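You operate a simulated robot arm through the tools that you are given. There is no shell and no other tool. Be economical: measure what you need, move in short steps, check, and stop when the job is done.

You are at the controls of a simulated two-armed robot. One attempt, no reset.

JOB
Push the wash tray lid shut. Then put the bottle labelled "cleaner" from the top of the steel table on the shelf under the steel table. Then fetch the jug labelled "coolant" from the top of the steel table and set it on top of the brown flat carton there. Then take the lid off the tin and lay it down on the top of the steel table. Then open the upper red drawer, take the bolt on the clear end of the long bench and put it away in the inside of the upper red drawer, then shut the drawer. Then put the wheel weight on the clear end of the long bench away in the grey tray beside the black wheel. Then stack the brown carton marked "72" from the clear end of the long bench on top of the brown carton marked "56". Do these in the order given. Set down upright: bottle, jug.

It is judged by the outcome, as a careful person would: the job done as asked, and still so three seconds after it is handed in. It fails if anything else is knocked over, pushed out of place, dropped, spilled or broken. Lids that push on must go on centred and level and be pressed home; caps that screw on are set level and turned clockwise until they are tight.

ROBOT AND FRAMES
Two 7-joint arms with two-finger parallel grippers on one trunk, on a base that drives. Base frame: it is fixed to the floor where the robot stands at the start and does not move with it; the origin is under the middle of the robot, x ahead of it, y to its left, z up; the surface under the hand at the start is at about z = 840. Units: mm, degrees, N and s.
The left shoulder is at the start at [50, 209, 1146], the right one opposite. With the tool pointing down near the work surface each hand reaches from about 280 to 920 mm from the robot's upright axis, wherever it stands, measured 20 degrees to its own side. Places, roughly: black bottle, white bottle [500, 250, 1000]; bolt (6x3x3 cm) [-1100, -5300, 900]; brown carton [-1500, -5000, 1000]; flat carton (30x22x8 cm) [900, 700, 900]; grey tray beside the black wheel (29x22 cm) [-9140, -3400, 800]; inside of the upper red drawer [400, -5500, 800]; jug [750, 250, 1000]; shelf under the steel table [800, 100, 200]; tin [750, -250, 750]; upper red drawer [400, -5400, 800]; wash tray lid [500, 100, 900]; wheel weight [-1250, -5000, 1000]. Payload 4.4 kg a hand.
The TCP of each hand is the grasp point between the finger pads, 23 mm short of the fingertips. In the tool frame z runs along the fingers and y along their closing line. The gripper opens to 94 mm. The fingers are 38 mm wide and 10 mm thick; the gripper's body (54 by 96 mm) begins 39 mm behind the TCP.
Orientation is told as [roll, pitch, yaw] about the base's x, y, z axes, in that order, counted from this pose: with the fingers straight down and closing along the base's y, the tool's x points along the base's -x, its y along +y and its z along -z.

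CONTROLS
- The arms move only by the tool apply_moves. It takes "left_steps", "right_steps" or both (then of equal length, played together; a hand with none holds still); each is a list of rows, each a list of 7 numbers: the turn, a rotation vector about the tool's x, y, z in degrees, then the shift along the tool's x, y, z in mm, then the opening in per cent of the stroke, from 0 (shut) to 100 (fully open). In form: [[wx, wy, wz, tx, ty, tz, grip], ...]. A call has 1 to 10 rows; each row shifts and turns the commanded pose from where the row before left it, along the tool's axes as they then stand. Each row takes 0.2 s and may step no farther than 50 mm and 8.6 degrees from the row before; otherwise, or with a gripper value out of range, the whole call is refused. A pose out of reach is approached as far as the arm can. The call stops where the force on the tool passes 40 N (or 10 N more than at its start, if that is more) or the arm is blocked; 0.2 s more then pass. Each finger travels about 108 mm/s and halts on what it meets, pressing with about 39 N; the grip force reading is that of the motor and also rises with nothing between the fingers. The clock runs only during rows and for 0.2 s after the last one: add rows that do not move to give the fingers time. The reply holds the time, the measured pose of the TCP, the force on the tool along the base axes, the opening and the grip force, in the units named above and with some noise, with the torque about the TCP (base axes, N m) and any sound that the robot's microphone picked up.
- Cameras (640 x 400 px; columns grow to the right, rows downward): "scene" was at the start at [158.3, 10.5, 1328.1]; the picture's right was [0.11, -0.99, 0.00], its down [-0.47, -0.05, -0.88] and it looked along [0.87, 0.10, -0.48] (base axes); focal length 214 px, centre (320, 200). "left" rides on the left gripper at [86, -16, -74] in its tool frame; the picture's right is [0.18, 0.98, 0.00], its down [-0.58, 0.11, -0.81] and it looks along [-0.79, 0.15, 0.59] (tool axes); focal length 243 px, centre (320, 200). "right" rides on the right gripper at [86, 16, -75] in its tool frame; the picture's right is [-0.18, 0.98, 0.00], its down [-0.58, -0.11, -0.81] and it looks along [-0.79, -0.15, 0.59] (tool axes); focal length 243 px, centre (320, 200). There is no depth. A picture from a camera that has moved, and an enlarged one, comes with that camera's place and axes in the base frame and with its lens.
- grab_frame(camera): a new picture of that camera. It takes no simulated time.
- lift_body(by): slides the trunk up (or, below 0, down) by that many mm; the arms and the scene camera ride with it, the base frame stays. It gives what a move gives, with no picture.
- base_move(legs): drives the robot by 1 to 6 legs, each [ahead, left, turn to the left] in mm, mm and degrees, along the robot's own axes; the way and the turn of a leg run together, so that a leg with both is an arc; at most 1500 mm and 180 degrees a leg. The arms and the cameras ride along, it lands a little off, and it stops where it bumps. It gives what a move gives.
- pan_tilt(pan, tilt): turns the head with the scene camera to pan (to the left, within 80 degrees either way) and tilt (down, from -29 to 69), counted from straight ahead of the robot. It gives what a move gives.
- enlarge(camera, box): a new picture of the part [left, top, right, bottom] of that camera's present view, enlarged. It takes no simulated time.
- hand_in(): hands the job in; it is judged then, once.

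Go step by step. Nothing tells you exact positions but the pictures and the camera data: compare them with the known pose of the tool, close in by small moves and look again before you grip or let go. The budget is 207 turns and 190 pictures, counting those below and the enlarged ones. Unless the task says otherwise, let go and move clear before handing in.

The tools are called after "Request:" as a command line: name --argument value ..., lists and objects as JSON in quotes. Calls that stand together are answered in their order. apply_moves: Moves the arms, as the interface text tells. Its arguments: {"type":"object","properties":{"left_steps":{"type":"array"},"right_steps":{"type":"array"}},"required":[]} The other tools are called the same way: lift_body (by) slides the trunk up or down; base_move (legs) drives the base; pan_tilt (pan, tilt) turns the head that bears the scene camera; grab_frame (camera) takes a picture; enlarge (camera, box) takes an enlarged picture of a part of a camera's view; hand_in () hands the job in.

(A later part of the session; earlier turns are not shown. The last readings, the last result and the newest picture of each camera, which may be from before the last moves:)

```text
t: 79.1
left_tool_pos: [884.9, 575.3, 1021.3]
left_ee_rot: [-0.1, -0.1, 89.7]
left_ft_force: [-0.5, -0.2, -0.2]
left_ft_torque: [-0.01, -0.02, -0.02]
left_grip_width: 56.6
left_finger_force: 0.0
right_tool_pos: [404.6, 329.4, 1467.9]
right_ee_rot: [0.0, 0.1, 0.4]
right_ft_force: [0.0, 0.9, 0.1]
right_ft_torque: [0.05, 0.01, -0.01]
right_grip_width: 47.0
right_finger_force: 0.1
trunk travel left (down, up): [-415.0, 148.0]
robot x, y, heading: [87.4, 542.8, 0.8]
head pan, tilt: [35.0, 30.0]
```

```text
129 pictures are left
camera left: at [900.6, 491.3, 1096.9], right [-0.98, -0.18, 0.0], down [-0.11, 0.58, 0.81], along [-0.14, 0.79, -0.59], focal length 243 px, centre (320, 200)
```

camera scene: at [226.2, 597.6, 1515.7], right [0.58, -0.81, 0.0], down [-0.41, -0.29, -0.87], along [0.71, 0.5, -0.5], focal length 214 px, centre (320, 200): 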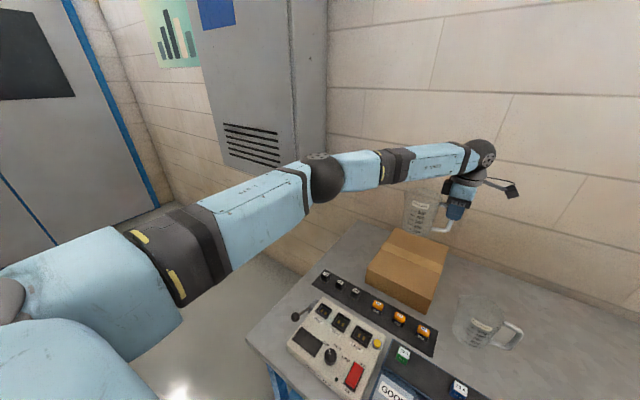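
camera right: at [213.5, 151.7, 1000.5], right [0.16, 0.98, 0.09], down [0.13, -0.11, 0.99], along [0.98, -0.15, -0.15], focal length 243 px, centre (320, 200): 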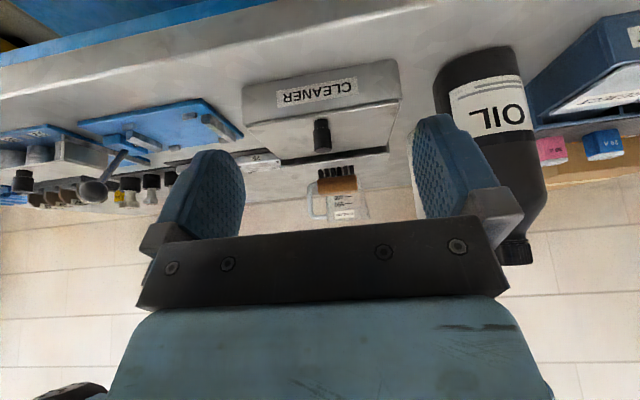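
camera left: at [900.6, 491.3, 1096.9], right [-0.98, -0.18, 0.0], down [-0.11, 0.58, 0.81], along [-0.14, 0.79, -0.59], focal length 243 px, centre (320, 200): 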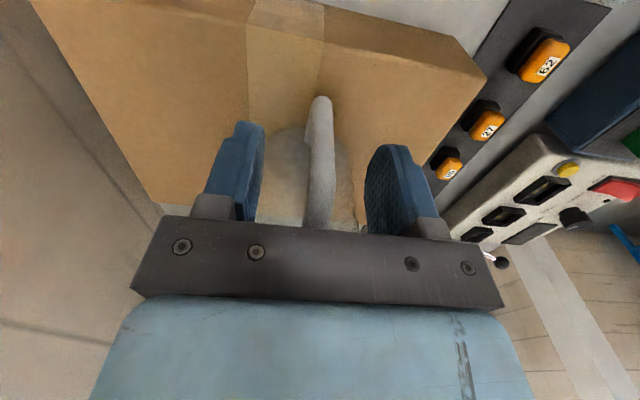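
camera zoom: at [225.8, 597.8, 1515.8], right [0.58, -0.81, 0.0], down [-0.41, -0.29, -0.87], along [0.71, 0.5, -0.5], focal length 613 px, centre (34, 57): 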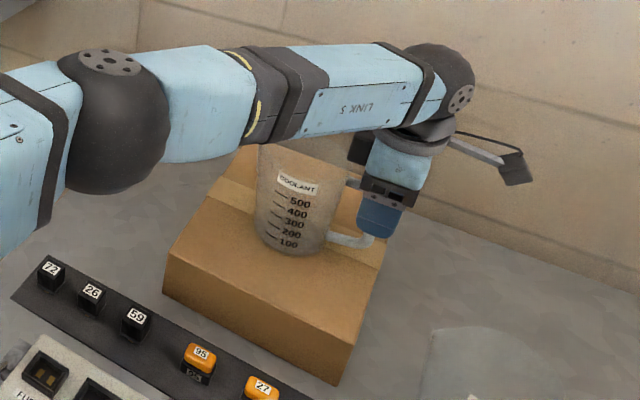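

Jug stands on the carton. I lift the hand clear and drive back toward the tin on the right.

Request:
apply_moves --left_steps '[[0, 0, 0, 0, 0, -20, 60], [0, 0, 0, 0, 0, -40, 60], [0, 0, 0, 0, 0, -40, 60], [0, 0, 0, 0, 10, -40, 60], [0, 0, 0, 0, 20, -20, 60]]'

Request:
base_move --legs '[[-200, 0, 0], [0, -550, 0]]'

Request:
pan_tilt --pan 0 --tilt 25

Request:
grab_frame --camera "scene"

```text
t: 80.3
left_tool_pos: [855.3, 577.4, 1182.7]
left_ee_rot: [-0.1, -0.1, 89.8]
left_ft_force: [0.0, -0.5, 0.4]
left_ft_torque: [0.01, 0.0, -0.01]
left_grip_width: 56.6
left_finger_force: 0.1
right_tool_pos: [403.0, 331.1, 1467.9]
right_ee_rot: [0.0, 0.0, 0.5]
right_ft_force: [-0.2, -0.8, -0.3]
right_ft_torque: [0.0, -0.03, 0.04]
right_grip_width: 47.0
right_finger_force: 0.1
trunk travel left (down, up): [-415.0, 148.0]
robot x, y, heading: [84.8, 546.5, 0.1]
head pan, tilt: [35.0, 30.0]
```

```text
t: 86.8
left_tool_pos: [658.7, 28.7, 1183.1]
left_ee_rot: [-0.2, 0.1, 89.8]
left_ft_force: [0.1, 0.2, 0.6]
left_ft_torque: [-0.06, 0.02, 0.04]
left_grip_width: 56.4
left_finger_force: 0.1
right_tool_pos: [207.2, -218.6, 1468.7]
right_ee_rot: [0.0, 0.1, 0.6]
right_ft_force: [0.4, -0.1, 0.5]
right_ft_torque: [0.01, 0.01, 0.0]
right_grip_width: 47.1
right_finger_force: 0.1
trunk travel left (down, up): [-415.0, 148.0]
robot x, y, heading: [-111.5, -5.5, 0.5]
head pan, tilt: [35.0, 30.0]
```

```text
t: 87.8
left_tool_pos: [658.5, 28.0, 1182.4]
left_ee_rot: [-0.2, 0.0, 89.7]
left_ft_force: [-0.1, 0.2, -1.0]
left_ft_torque: [0.0, -0.01, 0.0]
left_grip_width: 56.5
left_finger_force: 0.0
right_tool_pos: [205.9, -218.6, 1468.2]
right_ee_rot: [0.0, 0.0, 0.5]
right_ft_force: [0.0, 0.8, -0.2]
right_ft_torque: [0.0, 0.02, 0.02]
right_grip_width: 46.9
right_finger_force: 0.1
trunk travel left (down, up): [-415.0, 148.0]
robot x, y, heading: [-116.4, -3.1, 0.5]
head pan, tilt: [0.0, 25.0]
```

```text
128 pictures are left
camera scene: at [47.2, -2.1, 1523.7], right [0.01, -1.0, 0.0], down [-0.42, 0.0, -0.91], along [0.91, 0.01, -0.42], focal length 214 px, centre (320, 200)
```

scene: 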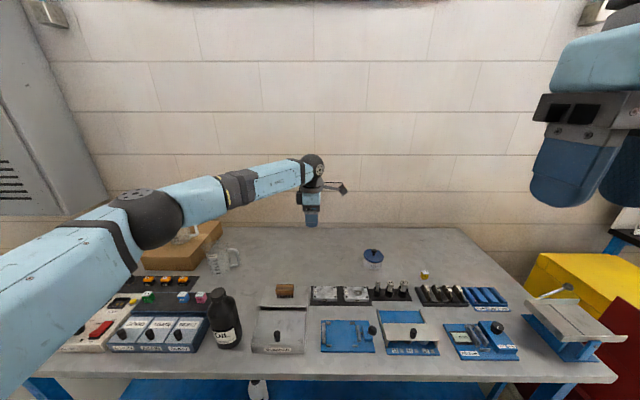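

Request:
apply_moves --left_steps '[[0, 0, 0, -30, 10, -30, 60], [0, 0, 0, -40, 10, -20, 60], [0, 0, 0, -40, 10, -20, 60], [0, 0, 0, -40, 10, -20, 60], [0, 0, 0, -40, 10, 0, 60], [0, 0, 0, -40, 10, 0, 60], [0, 0, 0, -40, 10, 0, 60], [0, 0, 0, -30, 10, 0, 60]]'

Request:
lift_body --by -190

Request:
base_move --legs '[[130, 0, -0.5]]'

Request:
apply_moves --right_steps '[[0, 0, 0, -40, 0, 10, 60], [0, 0, 0, -45, 0, 15, 60], [0, 0, 0, -45, 0, 15, 60], [0, 0, 0, -45, 0, 15, 60], [0, 0, 0, -45, 0, 15, 60], [0, 0, 0, -45, 0, 15, 60], [0, 0, 0, -45, 0, 15, 60]]'

Request:
grab_frame --camera "right"

Request:
grab_frame --camera "scene"

```text
t: 89.6
left_tool_pos: [579.4, 331.7, 1273.4]
left_ee_rot: [-0.2, 0.0, 89.7]
left_ft_force: [-0.2, 0.5, 0.3]
left_ft_torque: [0.0, 0.03, 0.01]
left_grip_width: 56.5
left_finger_force: 0.1
right_tool_pos: [205.7, -217.5, 1470.0]
right_ee_rot: [-0.1, -0.1, 0.5]
right_ft_force: [0.3, -0.3, 0.6]
right_ft_torque: [-0.02, 0.01, -0.01]
right_grip_width: 46.8
right_finger_force: 0.0
trunk travel left (down, up): [-415.0, 148.0]
robot x, y, heading: [-111.8, -2.9, 0.6]
head pan, tilt: [0.0, 25.0]
```

```text
t: 91.7
left_tool_pos: [580.6, 328.6, 1084.2]
left_ee_rot: [-0.3, 0.0, 89.8]
left_ft_force: [0.7, -0.9, -0.1]
left_ft_torque: [-0.01, 0.0, -0.01]
left_grip_width: 56.4
left_finger_force: 0.0
right_tool_pos: [205.2, -219.3, 1278.5]
right_ee_rot: [0.1, 0.0, 0.5]
right_ft_force: [0.4, 0.0, -0.2]
right_ft_torque: [0.03, 0.01, 0.01]
right_grip_width: 47.0
right_finger_force: 0.1
trunk travel left (down, up): [-225.0, 338.0]
robot x, y, heading: [-111.9, -3.4, 0.6]
head pan, tilt: [0.0, 25.0]
```

```text
t: 92.9
left_tool_pos: [713.0, 321.6, 1083.3]
left_ee_rot: [0.0, -0.1, 89.1]
left_ft_force: [0.2, -0.7, 1.1]
left_ft_torque: [0.01, 0.01, 0.05]
left_grip_width: 56.3
left_finger_force: 0.1
right_tool_pos: [332.7, -221.2, 1278.3]
right_ee_rot: [0.0, 0.0, 0.0]
right_ft_force: [-0.3, -1.1, 0.5]
right_ft_torque: [0.01, 0.03, 0.01]
right_grip_width: 47.2
right_finger_force: 0.0
trunk travel left (down, up): [-225.0, 338.0]
robot x, y, heading: [13.2, -3.4, 0.0]
head pan, tilt: [0.0, 25.0]
```

```text
t: 94.5
left_tool_pos: [712.6, 323.3, 1082.7]
left_ee_rot: [-0.1, 0.0, 89.2]
left_ft_force: [0.4, -0.1, -1.0]
left_ft_torque: [-0.01, -0.01, 0.0]
left_grip_width: 56.4
left_finger_force: 0.1
right_tool_pos: [644.8, -222.1, 1180.0]
right_ee_rot: [-0.1, 0.1, -0.1]
right_ft_force: [-0.1, 1.0, -0.2]
right_ft_torque: [-0.02, 0.03, -0.02]
right_grip_width: 56.5
right_finger_force: 0.0
trunk travel left (down, up): [-225.0, 338.0]
robot x, y, heading: [14.3, -5.0, -0.1]
head pan, tilt: [0.0, 25.0]
```

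```text
127 pictures are left
camera right: at [559.0, -207.9, 1254.4], right [0.19, 0.98, 0.0], down [0.58, -0.11, 0.81], along [0.79, -0.15, -0.59], focal length 243 px, centre (320, 200)
```

right: 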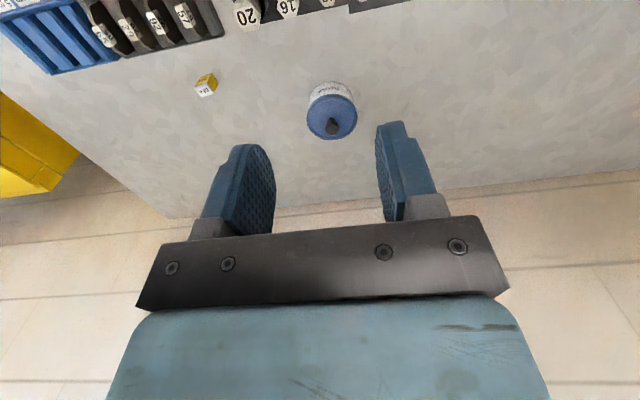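

```text
126 pictures are left
camera scene: at [176.6, -3.1, 1333.5], right [0.0, -1.0, 0.0], down [-0.42, 0.0, -0.91], along [0.91, 0.0, -0.42], focal length 214 px, centre (320, 200)
```

scene: 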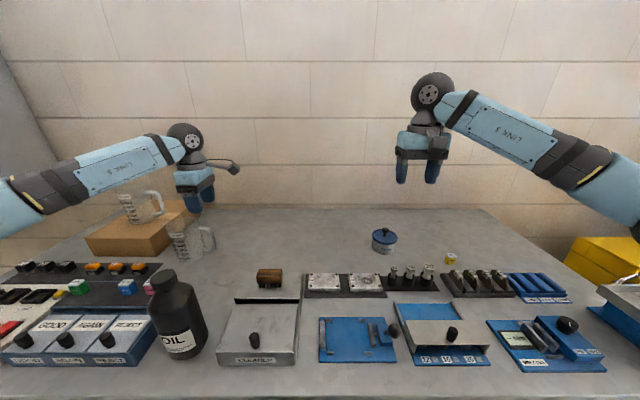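

Request:
enlarge --camera "right" --box '[290, 70, 370, 150]'

Request:
enlarge --camera "scene" --box '[350, 215, 420, 265]'

```text
5.00 times, centred on (330, 110) of right
camera zoom: at [559.0, -207.9, 1254.4], right [0.19, 0.98, 0.0], down [0.58, -0.11, 0.81], along [0.79, -0.15, -0.59], focal length 1213 px, centre (270, 650)
```

zoom: 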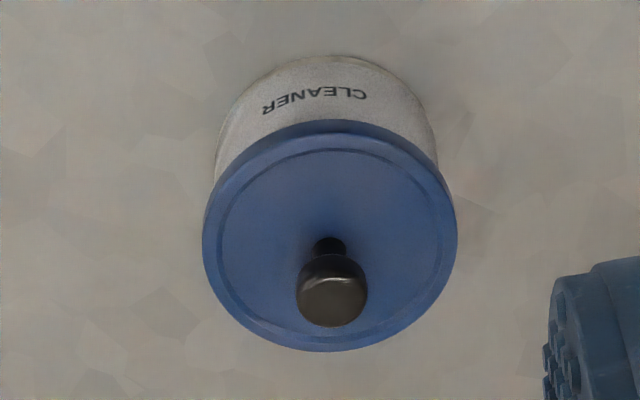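

```text
8.00 times, centred on (385, 240) of scene
camera zoom: at [176.6, -3.1, 1333.5], right [0.0, -1.0, 0.0], down [-0.42, 0.0, -0.91], along [0.91, 0.0, -0.42], focal length 1716 px, centre (-200, -120)
```

zoom: 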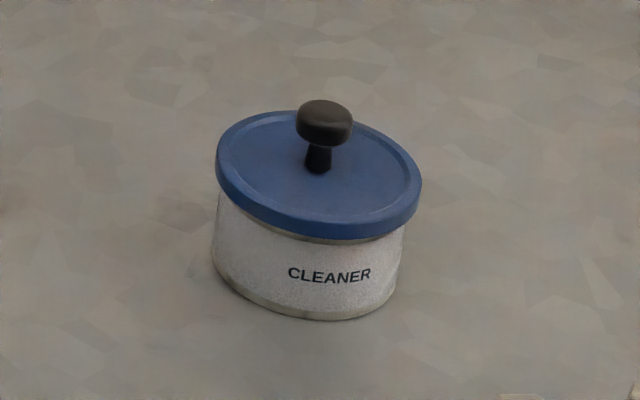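

Knob at about [819, -235, 910]. I bring the right hand above it.

Request:
apply_moves --right_steps '[[0, 0, 0, -35, -3, 35, 60], [0, 0, 0, -35, -3, 35, 60], [0, 0, 0, -35, -3, 35, 60], [0, 0, 0, -35, -2, 35, 60], [0, 0, 0, -34, -2, 35, 60], [0, 0, 0, 0, 0, 35, 60]]'

Request:
grab_frame --camera "right"

Request:
enlarge --camera "scene" --box '[350, 185, 450, 265]'

```text
t: 95.9
left_tool_pos: [711.2, 321.3, 1083.6]
left_ee_rot: [0.0, -0.2, 89.1]
left_ft_force: [0.5, -0.4, -0.5]
left_ft_torque: [0.0, 0.01, -0.03]
left_grip_width: 56.3
left_finger_force: 0.2
right_tool_pos: [818.5, -238.3, 970.2]
right_ee_rot: [0.1, 0.1, 0.0]
right_ft_force: [0.6, -0.6, 0.4]
right_ft_torque: [0.02, -0.05, -0.02]
right_grip_width: 56.5
right_finger_force: 0.1
trunk travel left (down, up): [-225.0, 338.0]
robot x, y, heading: [11.5, -5.8, 0.0]
head pan, tilt: [0.0, 25.0]
```

```text
123 pictures are left
camera right: at [732.8, -221.8, 1044.2], right [0.19, 0.98, 0.0], down [0.58, -0.11, 0.81], along [0.79, -0.15, -0.59], focal length 243 px, centre (320, 200)
```

right: 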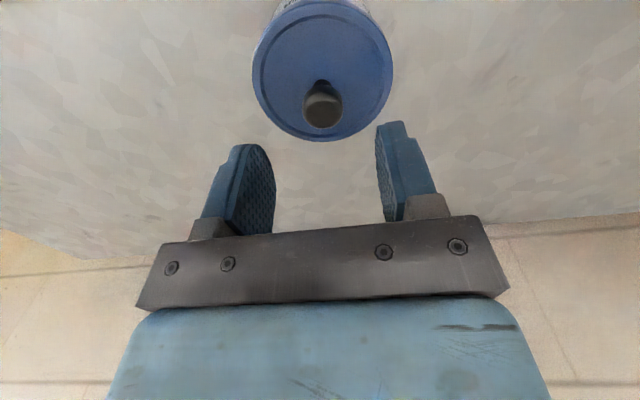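

```text
5.00 times, centred on (400, 225) of scene
camera zoom: at [175.5, -4.3, 1333.7], right [0.0, -1.0, 0.0], down [-0.42, 0.0, -0.91], along [0.91, 0.0, -0.42], focal length 1072 px, centre (-80, 75)
```

zoom: 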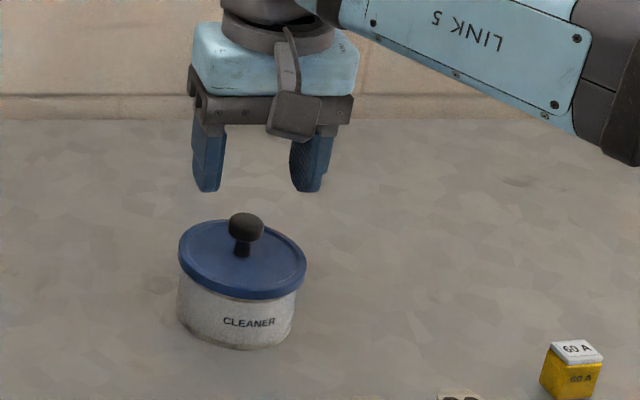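

Request:
apply_moves --right_steps '[[0, 0, 0, 0, 0, 20, 60], [0, 0, 0, 0, 0, 18, 60], [0, 0, 0, 0, 0, 9, 60], [0, 0, 0, 0, 0, 0, 20], [0, 0, 0, 0, 0, 0, 5], [0, 0, 0, 0, 0, 0, 5]]'

Request:
grab_frame --camera "right"

Request:
enlarge --camera "scene" --box '[350, 195, 430, 265]'

```text
t: 97.3
left_tool_pos: [711.6, 323.1, 1084.5]
left_ee_rot: [-0.2, 0.0, 89.2]
left_ft_force: [0.5, -0.1, -0.2]
left_ft_torque: [-0.02, -0.01, 0.02]
left_grip_width: 56.4
left_finger_force: 0.0
right_tool_pos: [815.8, -234.9, 924.0]
right_ee_rot: [0.0, 0.0, 0.0]
right_ft_force: [0.1, -0.5, -0.5]
right_ft_torque: [0.01, 0.0, 0.0]
right_grip_width: 21.5
right_finger_force: 39.4
trunk travel left (down, up): [-225.0, 338.0]
robot x, y, heading: [14.6, 1.2, 0.1]
head pan, tilt: [0.0, 25.0]
heard: snap
```

```text
121 pictures are left
camera right: at [730.8, -219.0, 998.0], right [0.19, 0.98, 0.0], down [0.58, -0.11, 0.81], along [0.79, -0.15, -0.59], focal length 243 px, centre (320, 200)
```

right: 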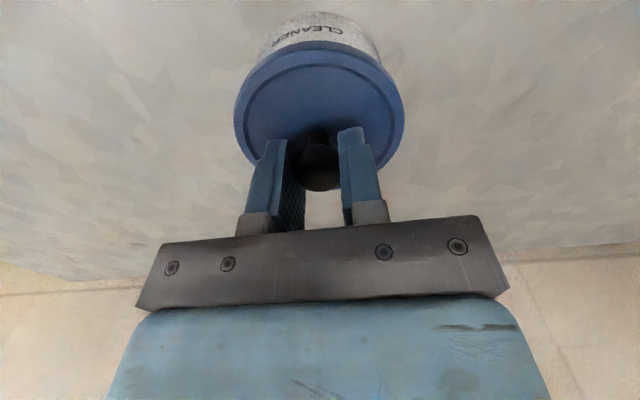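

```text
5.71 times, centred on (390, 230) of scene
camera zoom: at [175.2, -3.5, 1333.7], right [0.0, -1.0, 0.0], down [-0.42, 0.0, -0.91], along [0.91, 0.0, -0.42], focal length 1226 px, centre (-80, 29)
```

zoom: 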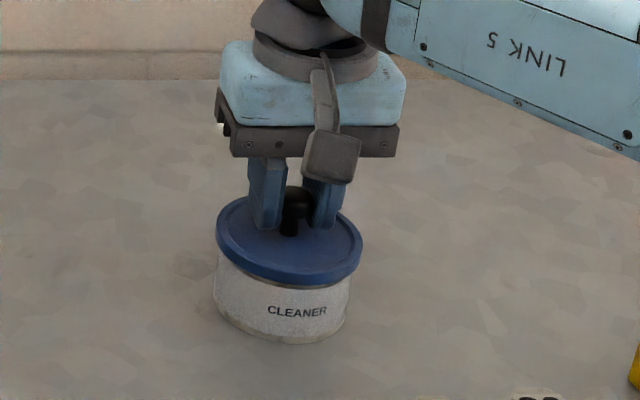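

Knob gripped (a snap was heard, likely the lid popping loose). I lift a little and check whether the tin stays.

Request:
apply_moves --right_steps '[[0, 0, 0, 0, 0, -4, 5], [0, 0, 0, 0, 0, -6, 5], [0, 0, 0, 0, 0, -10, 5]]'

Request:
enlarge --camera "scene" --box '[350, 195, 430, 265]'

```text
t: 98.1
left_tool_pos: [711.2, 323.1, 1084.5]
left_ee_rot: [-0.2, 0.0, 89.1]
left_ft_force: [1.2, -0.1, 0.5]
left_ft_torque: [-0.01, 0.02, -0.01]
left_grip_width: 56.1
left_finger_force: 0.1
right_tool_pos: [816.1, -235.3, 941.7]
right_ee_rot: [0.0, -0.1, -0.1]
right_ft_force: [0.4, -0.3, 0.0]
right_ft_torque: [0.0, -0.02, 0.01]
right_grip_width: 21.1
right_finger_force: 39.2
trunk travel left (down, up): [-225.0, 338.0]
robot x, y, heading: [13.6, -1.7, -0.3]
head pan, tilt: [0.0, 25.0]
```

```text
5.71 times, centred on (390, 230) of scene
camera zoom: at [175.0, -3.4, 1333.7], right [0.0, -1.0, 0.0], down [-0.42, 0.0, -0.91], along [0.91, 0.0, -0.42], focal length 1226 px, centre (-80, 29)
```

zoom: 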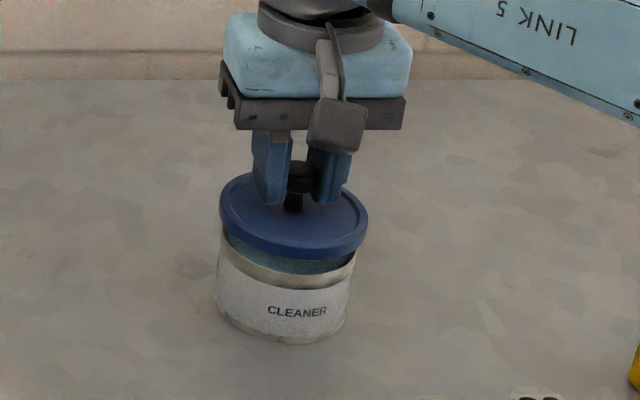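

The lid is off and the tin stays. I carry the lid to the clear spot at about [806, -60].

Request:
apply_moves --right_steps '[[0, 0, 0, 0, 0, -25, 5], [0, 0, 0, 0, 0, -20, 5], [0, 0, 0, 2, 35, 0, 5], [0, 0, 0, 2, 35, 0, 5], [0, 0, 0, 2, 35, 0, 5], [0, 0, 0, 2, 35, 0, 5], [0, 0, 0, 2, 35, 0, 5], [0, 0, 0, 0, 0, 35, 5], [0, 0, 0, 0, 0, 35, 5], [0, 0, 0, 0, 0, 15, 5]]'

Request:
enlarge --camera "scene" --box '[290, 195, 410, 280]'

```text
t: 100.3
left_tool_pos: [713.2, 322.3, 1084.2]
left_ee_rot: [-0.2, -0.1, 89.1]
left_ft_force: [-0.9, -0.5, 0.5]
left_ft_torque: [0.0, 0.0, -0.03]
left_grip_width: 56.0
left_finger_force: 0.1
right_tool_pos: [806.9, -59.9, 902.4]
right_ee_rot: [0.0, 0.0, -0.1]
right_ft_force: [-0.4, 0.1, -0.4]
right_ft_torque: [-0.02, 0.0, 0.03]
right_grip_width: 21.1
right_finger_force: 38.9
trunk travel left (down, up): [-225.0, 338.0]
robot x, y, heading: [18.0, 0.2, -0.0]
head pan, tilt: [0.0, 25.0]
```

```text
4.71 times, centred on (350, 238) of scene
camera zoom: at [175.4, -3.6, 1333.7], right [0.0, -1.0, 0.0], down [-0.42, 0.0, -0.91], along [0.91, 0.0, -0.42], focal length 1009 px, centre (179, 24)
```

zoom: 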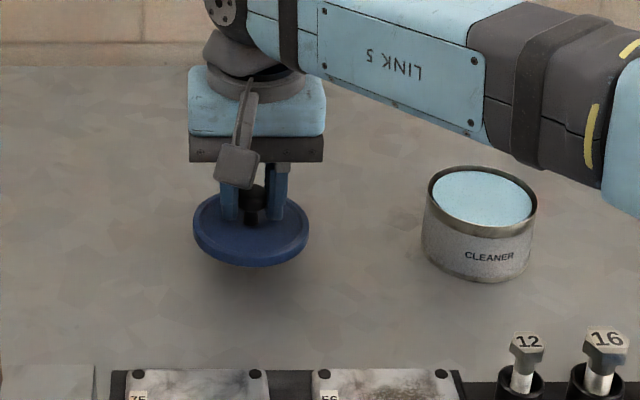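

Request:
apply_moves --right_steps '[[0, 0, 0, 0, 0, 5, 5], [0, 0, 0, 0, 0, 5, 5], [0, 0, 0, 0, 0, 4, 5], [0, 0, 0, 0, 0, 3, 5]]'

Request:
enlarge --camera "scene" --box '[300, 210, 370, 260]'

```text
t: 101.3
left_tool_pos: [712.0, 323.5, 1083.9]
left_ee_rot: [-0.2, 0.0, 89.3]
left_ft_force: [-0.2, 0.0, 0.1]
left_ft_torque: [0.0, 0.0, 0.02]
left_grip_width: 56.3
left_finger_force: 0.1
right_tool_pos: [806.4, -59.1, 885.3]
right_ee_rot: [0.0, 0.0, -0.1]
right_ft_force: [0.6, 0.4, 0.0]
right_ft_torque: [0.04, -0.02, 0.05]
right_grip_width: 21.4
right_finger_force: 39.2
trunk travel left (down, up): [-225.0, 338.0]
robot x, y, heading: [18.5, -3.6, -0.3]
head pan, tilt: [0.0, 25.0]
```

```text
8.00 times, centred on (335, 235) of scene
camera zoom: at [175.3, -3.5, 1333.7], right [0.0, -1.0, 0.0], down [-0.42, 0.0, -0.91], along [0.91, 0.0, -0.42], focal length 1716 px, centre (200, -80)
```

zoom: 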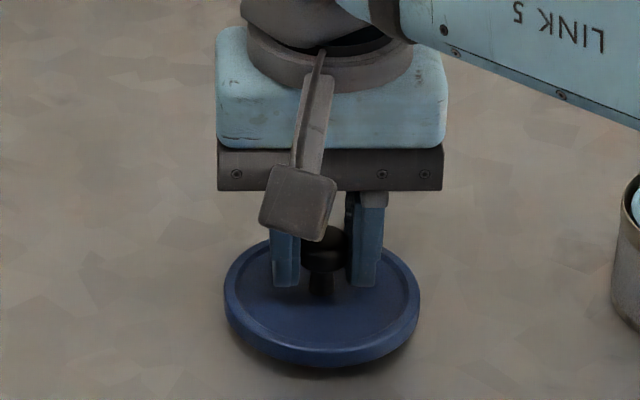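

Request:
apply_moves --right_steps '[[0, 0, 0, 0, 0, 3, 5], [0, 0, 0, 0, 0, 2, 5], [0, 0, 0, 0, 0, 0, 5]]'

Request:
apply_moves --right_steps '[[0, 0, 0, 0, 0, 2, 5], [0, 0, 0, 0, 0, 2, 5], [0, 0, 0, 0, 0, 0, 5]]'

```text
t: 102.1
left_tool_pos: [711.7, 322.8, 1084.2]
left_ee_rot: [-0.2, 0.1, 89.1]
left_ft_force: [0.2, 0.1, 0.0]
left_ft_torque: [0.03, 0.01, 0.01]
left_grip_width: 56.4
left_finger_force: 0.0
right_tool_pos: [807.1, -59.0, 879.3]
right_ee_rot: [0.0, -0.1, 0.0]
right_ft_force: [0.2, -0.2, -0.2]
right_ft_torque: [0.0, 0.0, -0.06]
right_grip_width: 21.3
right_finger_force: 38.8
trunk travel left (down, up): [-225.0, 338.0]
robot x, y, heading: [15.8, -5.2, 0.1]
head pan, tilt: [0.0, 25.0]
```

```text
t: 102.9
left_tool_pos: [711.0, 322.5, 1083.7]
left_ee_rot: [-0.2, 0.0, 89.2]
left_ft_force: [-0.5, 0.2, -0.3]
left_ft_torque: [0.0, 0.01, 0.02]
left_grip_width: 56.3
left_finger_force: 0.0
right_tool_pos: [806.1, -60.0, 876.3]
right_ee_rot: [0.0, 0.0, -0.1]
right_ft_force: [0.9, -0.4, 3.2]
right_ft_torque: [0.0, 0.08, 0.03]
right_grip_width: 21.3
right_finger_force: 39.1
trunk travel left (down, up): [-225.0, 338.0]
robot x, y, heading: [18.1, -2.0, -0.1]
head pan, tilt: [0.0, 25.0]
```

The lid has touched the table. Release and lift.

Request:
apply_moves --right_steps '[[0, 0, 0, 0, 0, 0, 25], [0, 0, 0, 0, 0, 0, 50], [0, 0, 0, 0, 0, 0, 60], [0, 0, 0, 0, 0, -25, 60], [0, 0, 0, 0, 0, -40, 60], [0, 0, 0, 0, 0, -45, 60], [0, 0, 0, 30, 0, -30, 60], [0, 0, 0, 45, 0, 0, 60], [0, 0, 0, 45, 0, 0, 60]]'

Request:
enlarge --camera "scene" --box '[290, 195, 410, 280]'

```text
t: 104.9
left_tool_pos: [710.3, 321.3, 1084.2]
left_ee_rot: [-0.3, 0.0, 89.2]
left_ft_force: [-0.8, 0.1, 0.9]
left_ft_torque: [-0.01, -0.03, -0.01]
left_grip_width: 56.3
left_finger_force: 0.0
right_tool_pos: [686.6, -59.8, 1015.7]
right_ee_rot: [0.0, -0.1, -0.1]
right_ft_force: [0.0, -0.8, 0.1]
right_ft_torque: [0.01, 0.0, -0.05]
right_grip_width: 56.5
right_finger_force: 0.1
trunk travel left (down, up): [-225.0, 338.0]
robot x, y, heading: [17.8, -3.7, -0.2]
head pan, tilt: [0.0, 25.0]
```

```text
4.71 times, centred on (350, 238) of scene
camera zoom: at [174.3, -3.8, 1333.9], right [0.0, -1.0, 0.0], down [-0.42, 0.0, -0.91], along [0.91, 0.0, -0.42], focal length 1009 px, centre (179, 24)
```

zoom: 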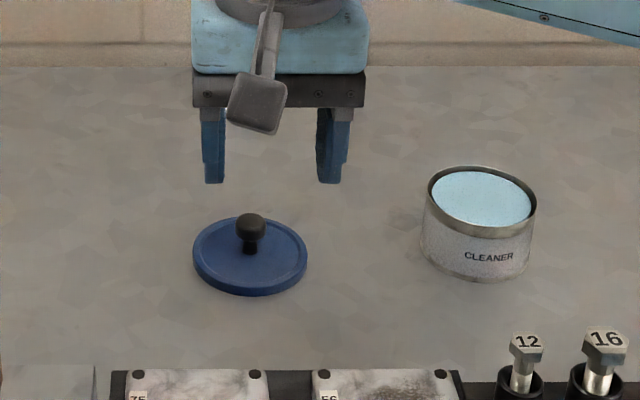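

Lid lies flat on the table. Now I tuck the arms and drive away toward the long bench.

Request:
apply_moves --left_steps '[[0, 0, 0, 0, 0, -40, 60], [0, 0, 0, 0, 0, -40, 60], [0, 0, 0, 0, 0, -40, 60], [0, 0, 0, 0, 45, -20, 60], [0, 0, 0, 0, 45, 0, 60], [0, 0, 0, 0, 45, 0, 60], [0, 0, 0, 0, 45, 0, 60], [0, 0, 0, 0, 45, 0, 60], [0, 0, 0, 0, 45, 0, 60], [0, 0, 0, 0, 30, 0, 60]]' --right_steps '[[0, 0, 0, 20, 0, -40, 60], [0, 0, 0, 20, 0, -40, 60], [0, 0, 0, 40, -10, -20, 60], [0, 0, 0, 40, -20, -20, 60], [0, 0, 0, 40, -20, -20, 60], [0, 0, 0, 40, -20, -20, 60], [0, 0, 0, 40, -20, -10, 60], [0, 0, 0, 40, -20, -10, 60], [0, 0, 0, 20, -30, -10, 60], [0, 0, 0, 0, 0, 0, 60]]'

Request:
base_move --legs '[[-700, 0, 0], [0, 0, -90]]'

Request:
grab_frame --camera "scene"

```text
t: 107.1
left_tool_pos: [410.2, 328.9, 1220.5]
left_ee_rot: [-0.1, 0.0, 89.2]
left_ft_force: [-0.1, 0.5, -0.4]
left_ft_torque: [-0.02, 0.01, 0.03]
left_grip_width: 56.6
left_finger_force: 0.0
right_tool_pos: [387.1, -199.1, 1204.9]
right_ee_rot: [-0.1, -0.1, 0.0]
right_ft_force: [0.7, 0.3, 0.3]
right_ft_torque: [0.02, 0.03, -0.04]
right_grip_width: 56.1
right_finger_force: 0.1
trunk travel left (down, up): [-225.0, 338.0]
robot x, y, heading: [17.3, -5.0, 0.0]
head pan, tilt: [0.0, 25.0]
```

```text
t: 114.8
left_tool_pos: [-342.5, -394.9, 1222.3]
left_ee_rot: [-0.2, 0.0, 0.7]
left_ft_force: [0.0, -0.2, 0.6]
left_ft_torque: [0.0, -0.03, 0.03]
left_grip_width: 56.8
left_finger_force: 0.0
right_tool_pos: [-869.5, -384.4, 1204.9]
right_ee_rot: [0.1, 0.0, -88.3]
right_ft_force: [0.3, 0.5, -0.2]
right_ft_torque: [-0.03, 0.0, -0.02]
right_grip_width: 56.5
right_finger_force: 0.1
trunk travel left (down, up): [-225.0, 338.0]
robot x, y, heading: [-683.4, -8.0, -88.6]
head pan, tilt: [0.0, 25.0]
```

```text
115 pictures are left
camera scene: at [-679.1, -166.9, 1333.7], right [-1.0, -0.03, 0.0], down [-0.01, 0.42, -0.91], along [0.02, -0.91, -0.42], focal length 214 px, centre (320, 200)
```

scene: 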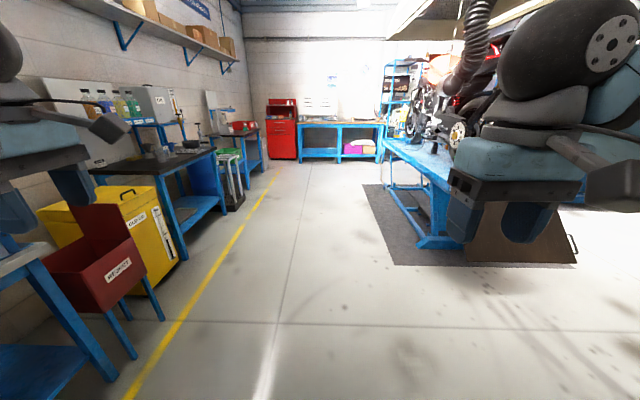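

The corridor ahead is clear; the red cabinet and the long bench are at the far end. I drive down.

Request:
base_move --legs '[[0, 0, -1.4], [1450, 0, 0], [1450, 0, 0], [1100, 0, 0]]'

Request:
grab_frame --camera "scene"

```text
t: 134.2
left_tool_pos: [-418.2, -4385.2, 1221.7]
left_ee_rot: [-0.2, 0.1, -3.3]
left_ft_force: [0.3, 0.1, -1.2]
left_ft_torque: [0.01, 0.01, 0.0]
left_grip_width: 56.4
left_finger_force: 0.0
right_tool_pos: [-946.1, -4337.9, 1205.6]
right_ee_rot: [0.0, -0.1, -92.7]
right_ft_force: [0.0, -1.3, -0.5]
right_ft_torque: [-0.02, 0.0, 0.0]
right_grip_width: 56.4
right_finger_force: 0.0
trunk travel left (down, up): [-225.0, 338.0]
robot x, y, heading: [-731.8, -3977.9, -92.6]
head pan, tilt: [0.0, 25.0]
```

```text
114 pictures are left
camera scene: at [-738.1, -4134.7, 1333.7], right [-1.0, 0.05, 0.0], down [0.02, 0.42, -0.91], along [-0.04, -0.91, -0.42], focal length 214 px, centre (320, 200)
```

scene: 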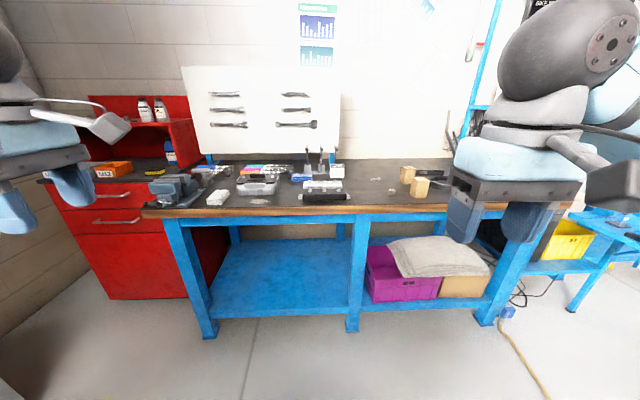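

Request:
enlarge --camera "scene" --box '[340, 150, 460, 220]'

Request:
enlarge --camera "scene" --box '[30, 140, 210, 260]'

```text
5.33 times, centred on (400, 185) of scene
camera zoom: at [-738.1, -4134.7, 1333.7], right [-1.0, 0.05, 0.0], down [0.02, 0.42, -0.91], along [-0.04, -0.91, -0.42], focal length 1144 px, centre (-107, 280)
```

zoom: 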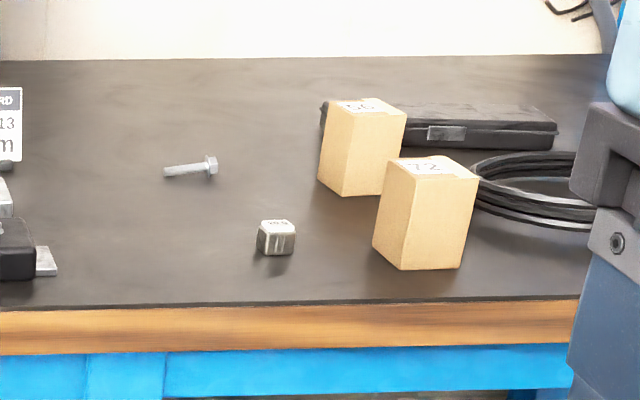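

```text
3.33 times, centred on (120, 200) of scene
camera zoom: at [-738.1, -4134.7, 1333.7], right [-1.0, 0.05, 0.0], down [0.02, 0.42, -0.91], along [-0.04, -0.91, -0.42], focal length 715 px, centre (987, 200)
```

zoom: 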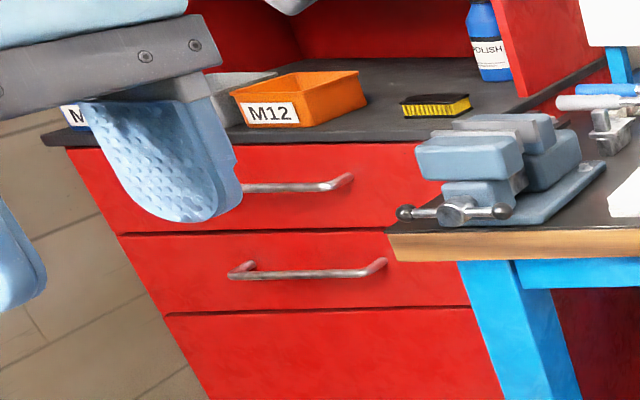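

The drawer handle is around [400, -5280, 850], cartons/bolt/weight on the right. I drive in front of the drawer with the left hand on its side.

Request:
base_move --legs '[[0, 0, 2.6], [0, 930, 0], [450, 0, 0]]'

Request:
pan_tilt --pan 10 --tilt 35

Request:
grab_frame --camera "scene"

```text
t: 145.7
left_tool_pos: [553.2, -4831.4, 1221.9]
left_ee_rot: [-0.2, 0.0, -0.8]
left_ft_force: [-0.7, -0.3, -0.4]
left_ft_torque: [0.03, 0.01, 0.0]
left_grip_width: 56.1
left_finger_force: 0.1
right_tool_pos: [24.7, -4808.4, 1205.6]
right_ee_rot: [0.0, 0.0, -90.0]
right_ft_force: [-0.1, 0.0, 0.2]
right_ft_torque: [0.06, 0.01, 0.03]
right_grip_width: 56.4
right_finger_force: 0.0
trunk travel left (down, up): [-225.0, 338.0]
robot x, y, heading: [222.2, -4436.7, -89.8]
head pan, tilt: [0.0, 25.0]
```

```text
t: 146.4
left_tool_pos: [552.4, -4831.0, 1221.9]
left_ee_rot: [-0.3, 0.1, -0.8]
left_ft_force: [1.4, 0.0, 0.5]
left_ft_torque: [-0.02, 0.02, 0.01]
left_grip_width: 56.5
left_finger_force: 0.0
right_tool_pos: [24.2, -4809.2, 1205.3]
right_ee_rot: [-0.1, 0.0, -90.0]
right_ft_force: [0.4, 0.2, 0.2]
right_ft_torque: [0.0, 0.02, 0.03]
right_grip_width: 56.4
right_finger_force: 0.1
trunk travel left (down, up): [-225.0, 338.0]
robot x, y, heading: [224.0, -4430.5, -90.2]
head pan, tilt: [10.0, 35.0]
```

```text
111 pictures are left
camera scene: at [236.7, -4590.7, 1318.0], right [-0.98, -0.17, 0.0], down [-0.1, 0.56, -0.82], along [0.14, -0.81, -0.57], focal length 214 px, centre (320, 200)
```

scene: 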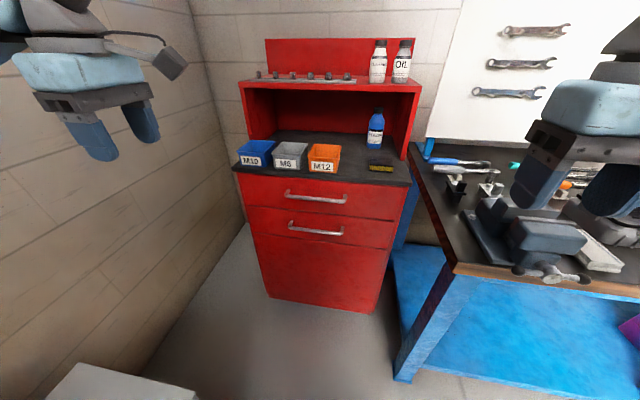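

Request:
enlarge --camera "scene" --box '[225, 150, 425, 260]'

```text
3.20 times, centred on (325, 205) of scene
camera zoom: at [236.7, -4590.7, 1318.0], right [-0.98, -0.17, 0.0], down [-0.1, 0.56, -0.82], along [0.14, -0.81, -0.57], focal length 686 px, centre (304, 184)
```

zoom: 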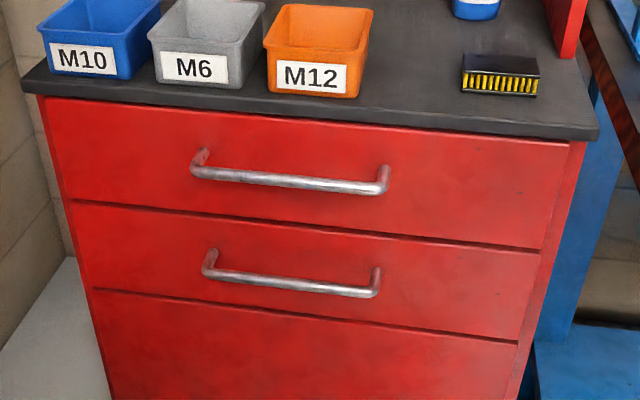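

Upper handle bar: x 256–493, y≈-5260, z≈857. I drive up and tilt the left hand so its fingers point at the handle, closing vertically.

Request:
base_move --legs '[[150, 0, 0]]'

Request:
apply_moves --left_steps '[[8.5, 0, 0, 0, 0, 0, 100], [8.5, 0, 0, 0, 0, 0, 100], [8.5, 0, 0, 0, 0, 0, 100], [8.5, 0, 0, 0, 0, 0, 100], [8.5, 0, 0, 0, 0, 0, 100], [8.5, 0, 0, 0, 0, 0, 100], [8.5, 0, 0, 0, 0, 0, 100], [8.5, 0, 0, 0, 0, 0, 100], [8.5, 0, 0, 0, 0, 0, 100], [8.5, 0, 0, 0, 0, 0, 100]]'

Request:
grab_frame --camera "scene"

```text
t: 147.8
left_tool_pos: [552.0, -4981.8, 1222.1]
left_ee_rot: [0.0, -0.1, -0.9]
left_ft_force: [0.2, -1.0, 0.0]
left_ft_torque: [-0.03, 0.0, 0.0]
left_grip_width: 56.4
left_finger_force: 0.0
right_tool_pos: [23.6, -4957.3, 1203.0]
right_ee_rot: [0.1, 0.0, -90.1]
right_ft_force: [-0.9, -0.2, -0.7]
right_ft_torque: [0.01, -0.02, 0.01]
right_grip_width: 56.4
right_finger_force: 0.0
trunk travel left (down, up): [-225.0, 338.0]
robot x, y, heading: [220.0, -4583.3, -90.1]
head pan, tilt: [10.0, 35.0]
```

```text
t: 150.0
left_tool_pos: [567.4, -5049.8, 1270.1]
left_ee_rot: [-85.2, 0.0, -1.1]
left_ft_force: [0.3, -1.0, -0.1]
left_ft_torque: [0.01, -0.01, -0.02]
left_grip_width: 93.9
left_finger_force: 0.0
left hand out of reach, approached as far as the arm can: row 6, 7, 8, 9, 10
right_tool_pos: [23.1, -4956.0, 1205.0]
right_ee_rot: [0.0, 0.0, -90.1]
right_ft_force: [0.2, 0.3, 0.3]
right_ft_torque: [0.04, 0.03, 0.0]
right_grip_width: 56.6
right_finger_force: 0.1
trunk travel left (down, up): [-225.0, 338.0]
robot x, y, heading: [220.6, -4583.9, -90.2]
head pan, tilt: [10.0, 35.0]
```

```text
109 pictures are left
camera scene: at [236.4, -4739.5, 1317.9], right [-0.99, -0.17, 0.0], down [-0.1, 0.57, -0.82], along [0.14, -0.81, -0.57], focal length 214 px, centre (320, 200)
```

scene: 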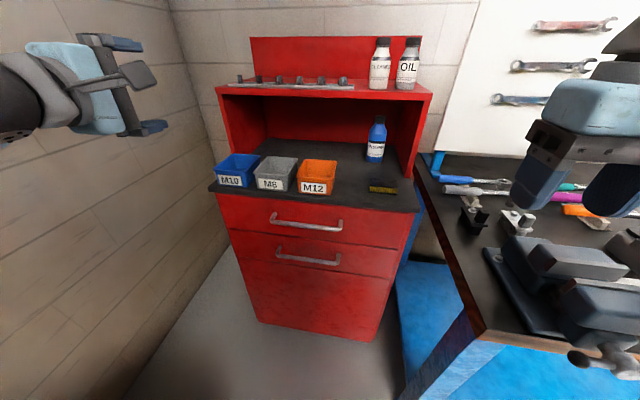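

Request:
apply_moves --left_steps '[[0, 0, 0, 26, 38, 0, 100], [0, 0, 0, 26, 38, 0, 100], [0, 0, 0, 26, 38, 0, 100], [0, 0, 0, 26, 38, 0, 100], [0, 0, 0, 26, 38, 0, 100], [0, 0, 0, 26, 38, 0, 100], [0, 0, 0, 26, 38, 0, 100], [0, 0, 0, 10, 38, 10, 100], [0, 0, 0, 0, 38, 20, 100], [0, 0, 0, 0, 38, 20, 100]]'

Request:
grab_frame --camera "scene"

Request:
grab_frame --camera "left"

```text
t: 152.2
left_tool_pos: [506.8, -5086.4, 1189.1]
left_ee_rot: [-85.0, 0.0, -1.0]
left_ft_force: [0.6, 1.2, -0.8]
left_ft_torque: [-0.02, 0.0, 0.05]
left_grip_width: 94.0
left_finger_force: 0.1
left hand out of reach, approached as far as the arm can: row 1, 2, 3, 4, 5, 6, 7, 8, 9, 10
right_tool_pos: [23.8, -4955.4, 1204.6]
right_ee_rot: [0.1, 0.0, -90.1]
right_ft_force: [0.0, 0.3, 0.2]
right_ft_torque: [-0.04, -0.01, 0.0]
right_grip_width: 56.5
right_finger_force: 0.0
trunk travel left (down, up): [-225.0, 338.0]
robot x, y, heading: [220.2, -4582.0, -90.4]
head pan, tilt: [10.0, 35.0]
```

```text
108 pictures are left
camera scene: at [236.1, -4739.5, 1317.9], right [-0.99, -0.17, 0.0], down [-0.1, 0.57, -0.82], along [0.14, -0.81, -0.57], focal length 214 px, centre (320, 200)
```

scene: 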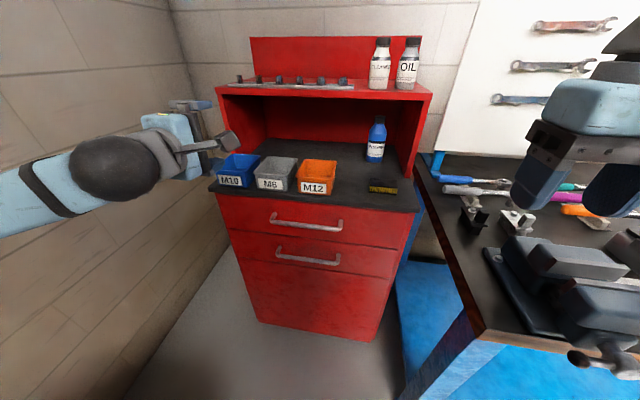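

```text
107 pictures are left
camera left: at [421.0, -5010.4, 1211.0], right [-0.18, 0.09, -0.98], down [0.59, 0.8, -0.04], along [0.78, -0.59, -0.2], focal length 243 px, centre (320, 200)
```

left: 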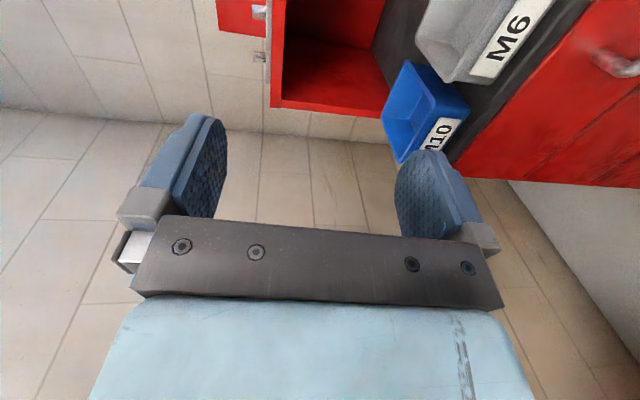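

The pose was limited close to the shoulder. I check with a null move and a small forward move.

Request:
apply_moves --left_steps '[[0, 0, 0, 0, 0, 30, 100], [0, 0, 0, 0, 0, 30, 100]]'

```text
t: 152.8
left_tool_pos: [514.2, -5145.0, 1189.5]
left_ee_rot: [-84.7, 0.1, -1.0]
left_ft_force: [0.1, -0.5, 0.2]
left_ft_torque: [0.02, -0.02, -0.02]
left_grip_width: 94.1
left_finger_force: 0.0
left hand out of reach, approached as far as the arm can: row 2
right_tool_pos: [23.7, -4956.2, 1206.4]
right_ee_rot: [0.0, 0.0, -90.1]
right_ft_force: [0.8, -0.2, 0.8]
right_ft_torque: [-0.01, 0.03, 0.03]
right_grip_width: 56.4
right_finger_force: 0.0
trunk travel left (down, up): [-225.0, 338.0]
robot x, y, heading: [221.6, -4584.9, -90.0]
head pan, tilt: [10.0, 35.0]
```

Request:
apply_moves --left_steps '[[0, 0, 0, 0, 40, 0, 100], [0, 0, 0, 0, 40, 0, 100], [0, 0, 0, 0, 40, 0, 100]]'

```text
t: 153.6
left_tool_pos: [513.0, -5143.5, 1190.6]
left_ee_rot: [-84.8, 0.0, -1.0]
left_ft_force: [0.1, 1.2, -0.7]
left_ft_torque: [0.02, 0.02, 0.02]
left_grip_width: 94.0
left_finger_force: 0.0
left hand out of reach, approached as far as the arm can: row 1, 2, 3
right_tool_pos: [22.4, -4956.1, 1205.3]
right_ee_rot: [0.1, 0.0, -90.1]
right_ft_force: [-0.2, 0.4, -0.3]
right_ft_torque: [0.01, -0.01, 0.0]
right_grip_width: 56.6
right_finger_force: 0.0
trunk travel left (down, up): [-225.0, 338.0]
robot x, y, heading: [218.7, -4583.5, -90.1]
head pan, tilt: [10.0, 35.0]
```

Joint limits block this roll when going down. I'll roll the hand the other way round (camera via below to the left).

Request:
apply_moves --left_steps '[[0, 0, 8.5, 0, 0, 0, 100], [0, 0, 8.5, 0, 0, 0, 100], [0, 0, 8.5, 0, 0, 0, 100], [0, 0, 8.5, 0, 0, 0, 100], [0, 0, 8.5, 0, 0, 0, 100], [0, 0, 8.5, 0, 0, 0, 100], [0, 0, 8.5, 0, 0, 0, 100], [0, 0, 8.5, 0, 0, 0, 100], [0, 0, 8.5, 0, 0, 0, 100], [0, 0, 8.5, 0, 0, 0, 100]]'

Request:
apply_moves --left_steps '[[0, 0, 8.5, 0, 0, 0, 100], [0, 0, 8.5, 0, 0, 0, 100], [0, 0, 8.5, 0, 0, 0, 100], [0, 0, 8.5, 0, 0, 0, 100], [0, 0, 8.5, 0, 0, 0, 100], [0, 0, 8.5, 0, 0, 0, 100], [0, 0, 8.5, 0, 0, 0, 100], [0, 0, 8.5, 0, 0, 0, 100], [0, 0, 8.5, 0, 0, 0, 100], [0, 0, 8.5, 0, 0, 0, 100]]'

```text
t: 155.8
left_tool_pos: [514.0, -5143.5, 1190.5]
left_ee_rot: [-43.2, -82.9, -47.7]
left_ft_force: [0.6, -0.9, 0.6]
left_ft_torque: [0.02, 0.05, -0.03]
left_grip_width: 94.1
left_finger_force: 0.0
right_tool_pos: [23.3, -4956.6, 1206.6]
right_ee_rot: [0.0, 0.0, -90.2]
right_ft_force: [0.6, -0.1, 0.2]
right_ft_torque: [0.02, 0.0, -0.02]
right_grip_width: 56.3
right_finger_force: 0.1
trunk travel left (down, up): [-225.0, 338.0]
robot x, y, heading: [223.2, -4588.4, -90.3]
head pan, tilt: [10.0, 35.0]
```

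```text
t: 158.0
left_tool_pos: [528.6, -5141.6, 1194.9]
left_ee_rot: [85.1, -10.8, -180.0]
left_ft_force: [-0.3, 0.9, 0.1]
left_ft_torque: [0.0, 0.02, 0.0]
left_grip_width: 94.2
left_finger_force: 0.0
left hand out of reach, approached as far as the arm can: row 10
right_tool_pos: [22.2, -4955.5, 1206.4]
right_ee_rot: [0.0, -0.1, -90.2]
right_ft_force: [1.0, 1.0, 0.9]
right_ft_torque: [-0.03, 0.0, 0.03]
right_grip_width: 56.2
right_finger_force: 0.1
trunk travel left (down, up): [-225.0, 338.0]
robot x, y, heading: [219.9, -4584.6, -90.0]
head pan, tilt: [10.0, 35.0]
```

Request:
apply_moves --left_steps '[[0, 0, 0, 0, -40, 0, 100], [0, 0, 0, 0, -40, 0, 100], [0, 0, 0, 0, -40, 0, 100], [0, 0, 0, -20, -30, 0, 100], [0, 0, 0, -30, -20, 0, 100]]'

Request:
grab_frame --camera "scene"

```text
t: 159.2
left_tool_pos: [528.9, -5143.3, 1192.8]
left_ee_rot: [85.0, -10.9, -180.1]
left_ft_force: [0.0, -0.1, -0.3]
left_ft_torque: [-0.03, -0.02, -0.01]
left_grip_width: 94.0
left_finger_force: 0.1
left hand out of reach, approached as far as the arm can: row 1, 2, 3, 4, 5
right_tool_pos: [23.0, -4955.7, 1205.8]
right_ee_rot: [0.0, -0.1, -90.1]
right_ft_force: [0.1, 0.1, 0.0]
right_ft_torque: [-0.01, 0.02, 0.02]
right_grip_width: 56.5
right_finger_force: 0.0
trunk travel left (down, up): [-225.0, 338.0]
robot x, y, heading: [221.9, -4585.0, -90.2]
head pan, tilt: [10.0, 35.0]
```

```text
106 pictures are left
camera scene: at [236.1, -4739.5, 1317.9], right [-0.99, -0.17, 0.0], down [-0.1, 0.57, -0.82], along [0.14, -0.81, -0.57], focal length 214 px, centre (320, 200)
```

scene: 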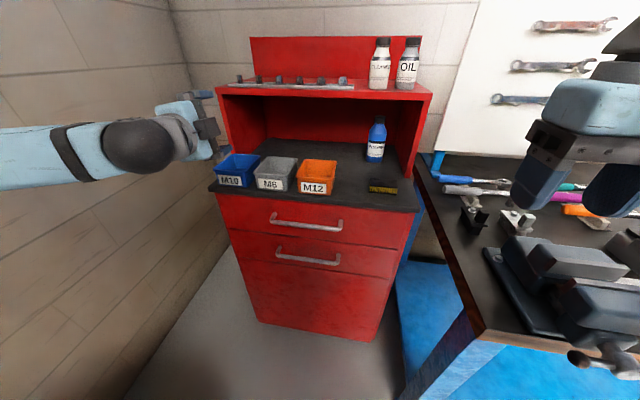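

Both rolls limit. A 45° downward tilt with the same closing plane should do; I tilt and try descending.

Request:
apply_moves --left_steps '[[8.5, 0, 0, 0, 0, 0, 100], [8.5, 0, 0, 0, 0, 0, 100], [8.5, 0, 0, 0, 0, 0, 100], [8.5, 0, 0, 0, 0, 0, 100], [6, 0, 0, 0, 0, 0, 100], [0, 0, 0, 0, -30, 30, 100], [0, 0, 0, 0, -30, 30, 100], [0, 0, 0, 0, -30, 30, 100]]'

```text
t: 161.0
left_tool_pos: [437.5, -5134.0, 1017.2]
left_ee_rot: [45.2, -10.0, 180.0]
left_ft_force: [0.0, -0.3, -0.3]
left_ft_torque: [0.01, 0.0, -0.04]
left_grip_width: 94.0
left_finger_force: 0.1
left hand out of reach, approached as far as the arm can: row 3, 4, 5
right_tool_pos: [24.7, -4958.7, 1205.0]
right_ee_rot: [0.0, 0.0, -90.1]
right_ft_force: [0.2, -0.2, -0.4]
right_ft_torque: [0.03, 0.0, -0.02]
right_grip_width: 56.4
right_finger_force: 0.0
trunk travel left (down, up): [-225.0, 338.0]
robot x, y, heading: [219.8, -4587.5, -90.3]
head pan, tilt: [10.0, 35.0]
```

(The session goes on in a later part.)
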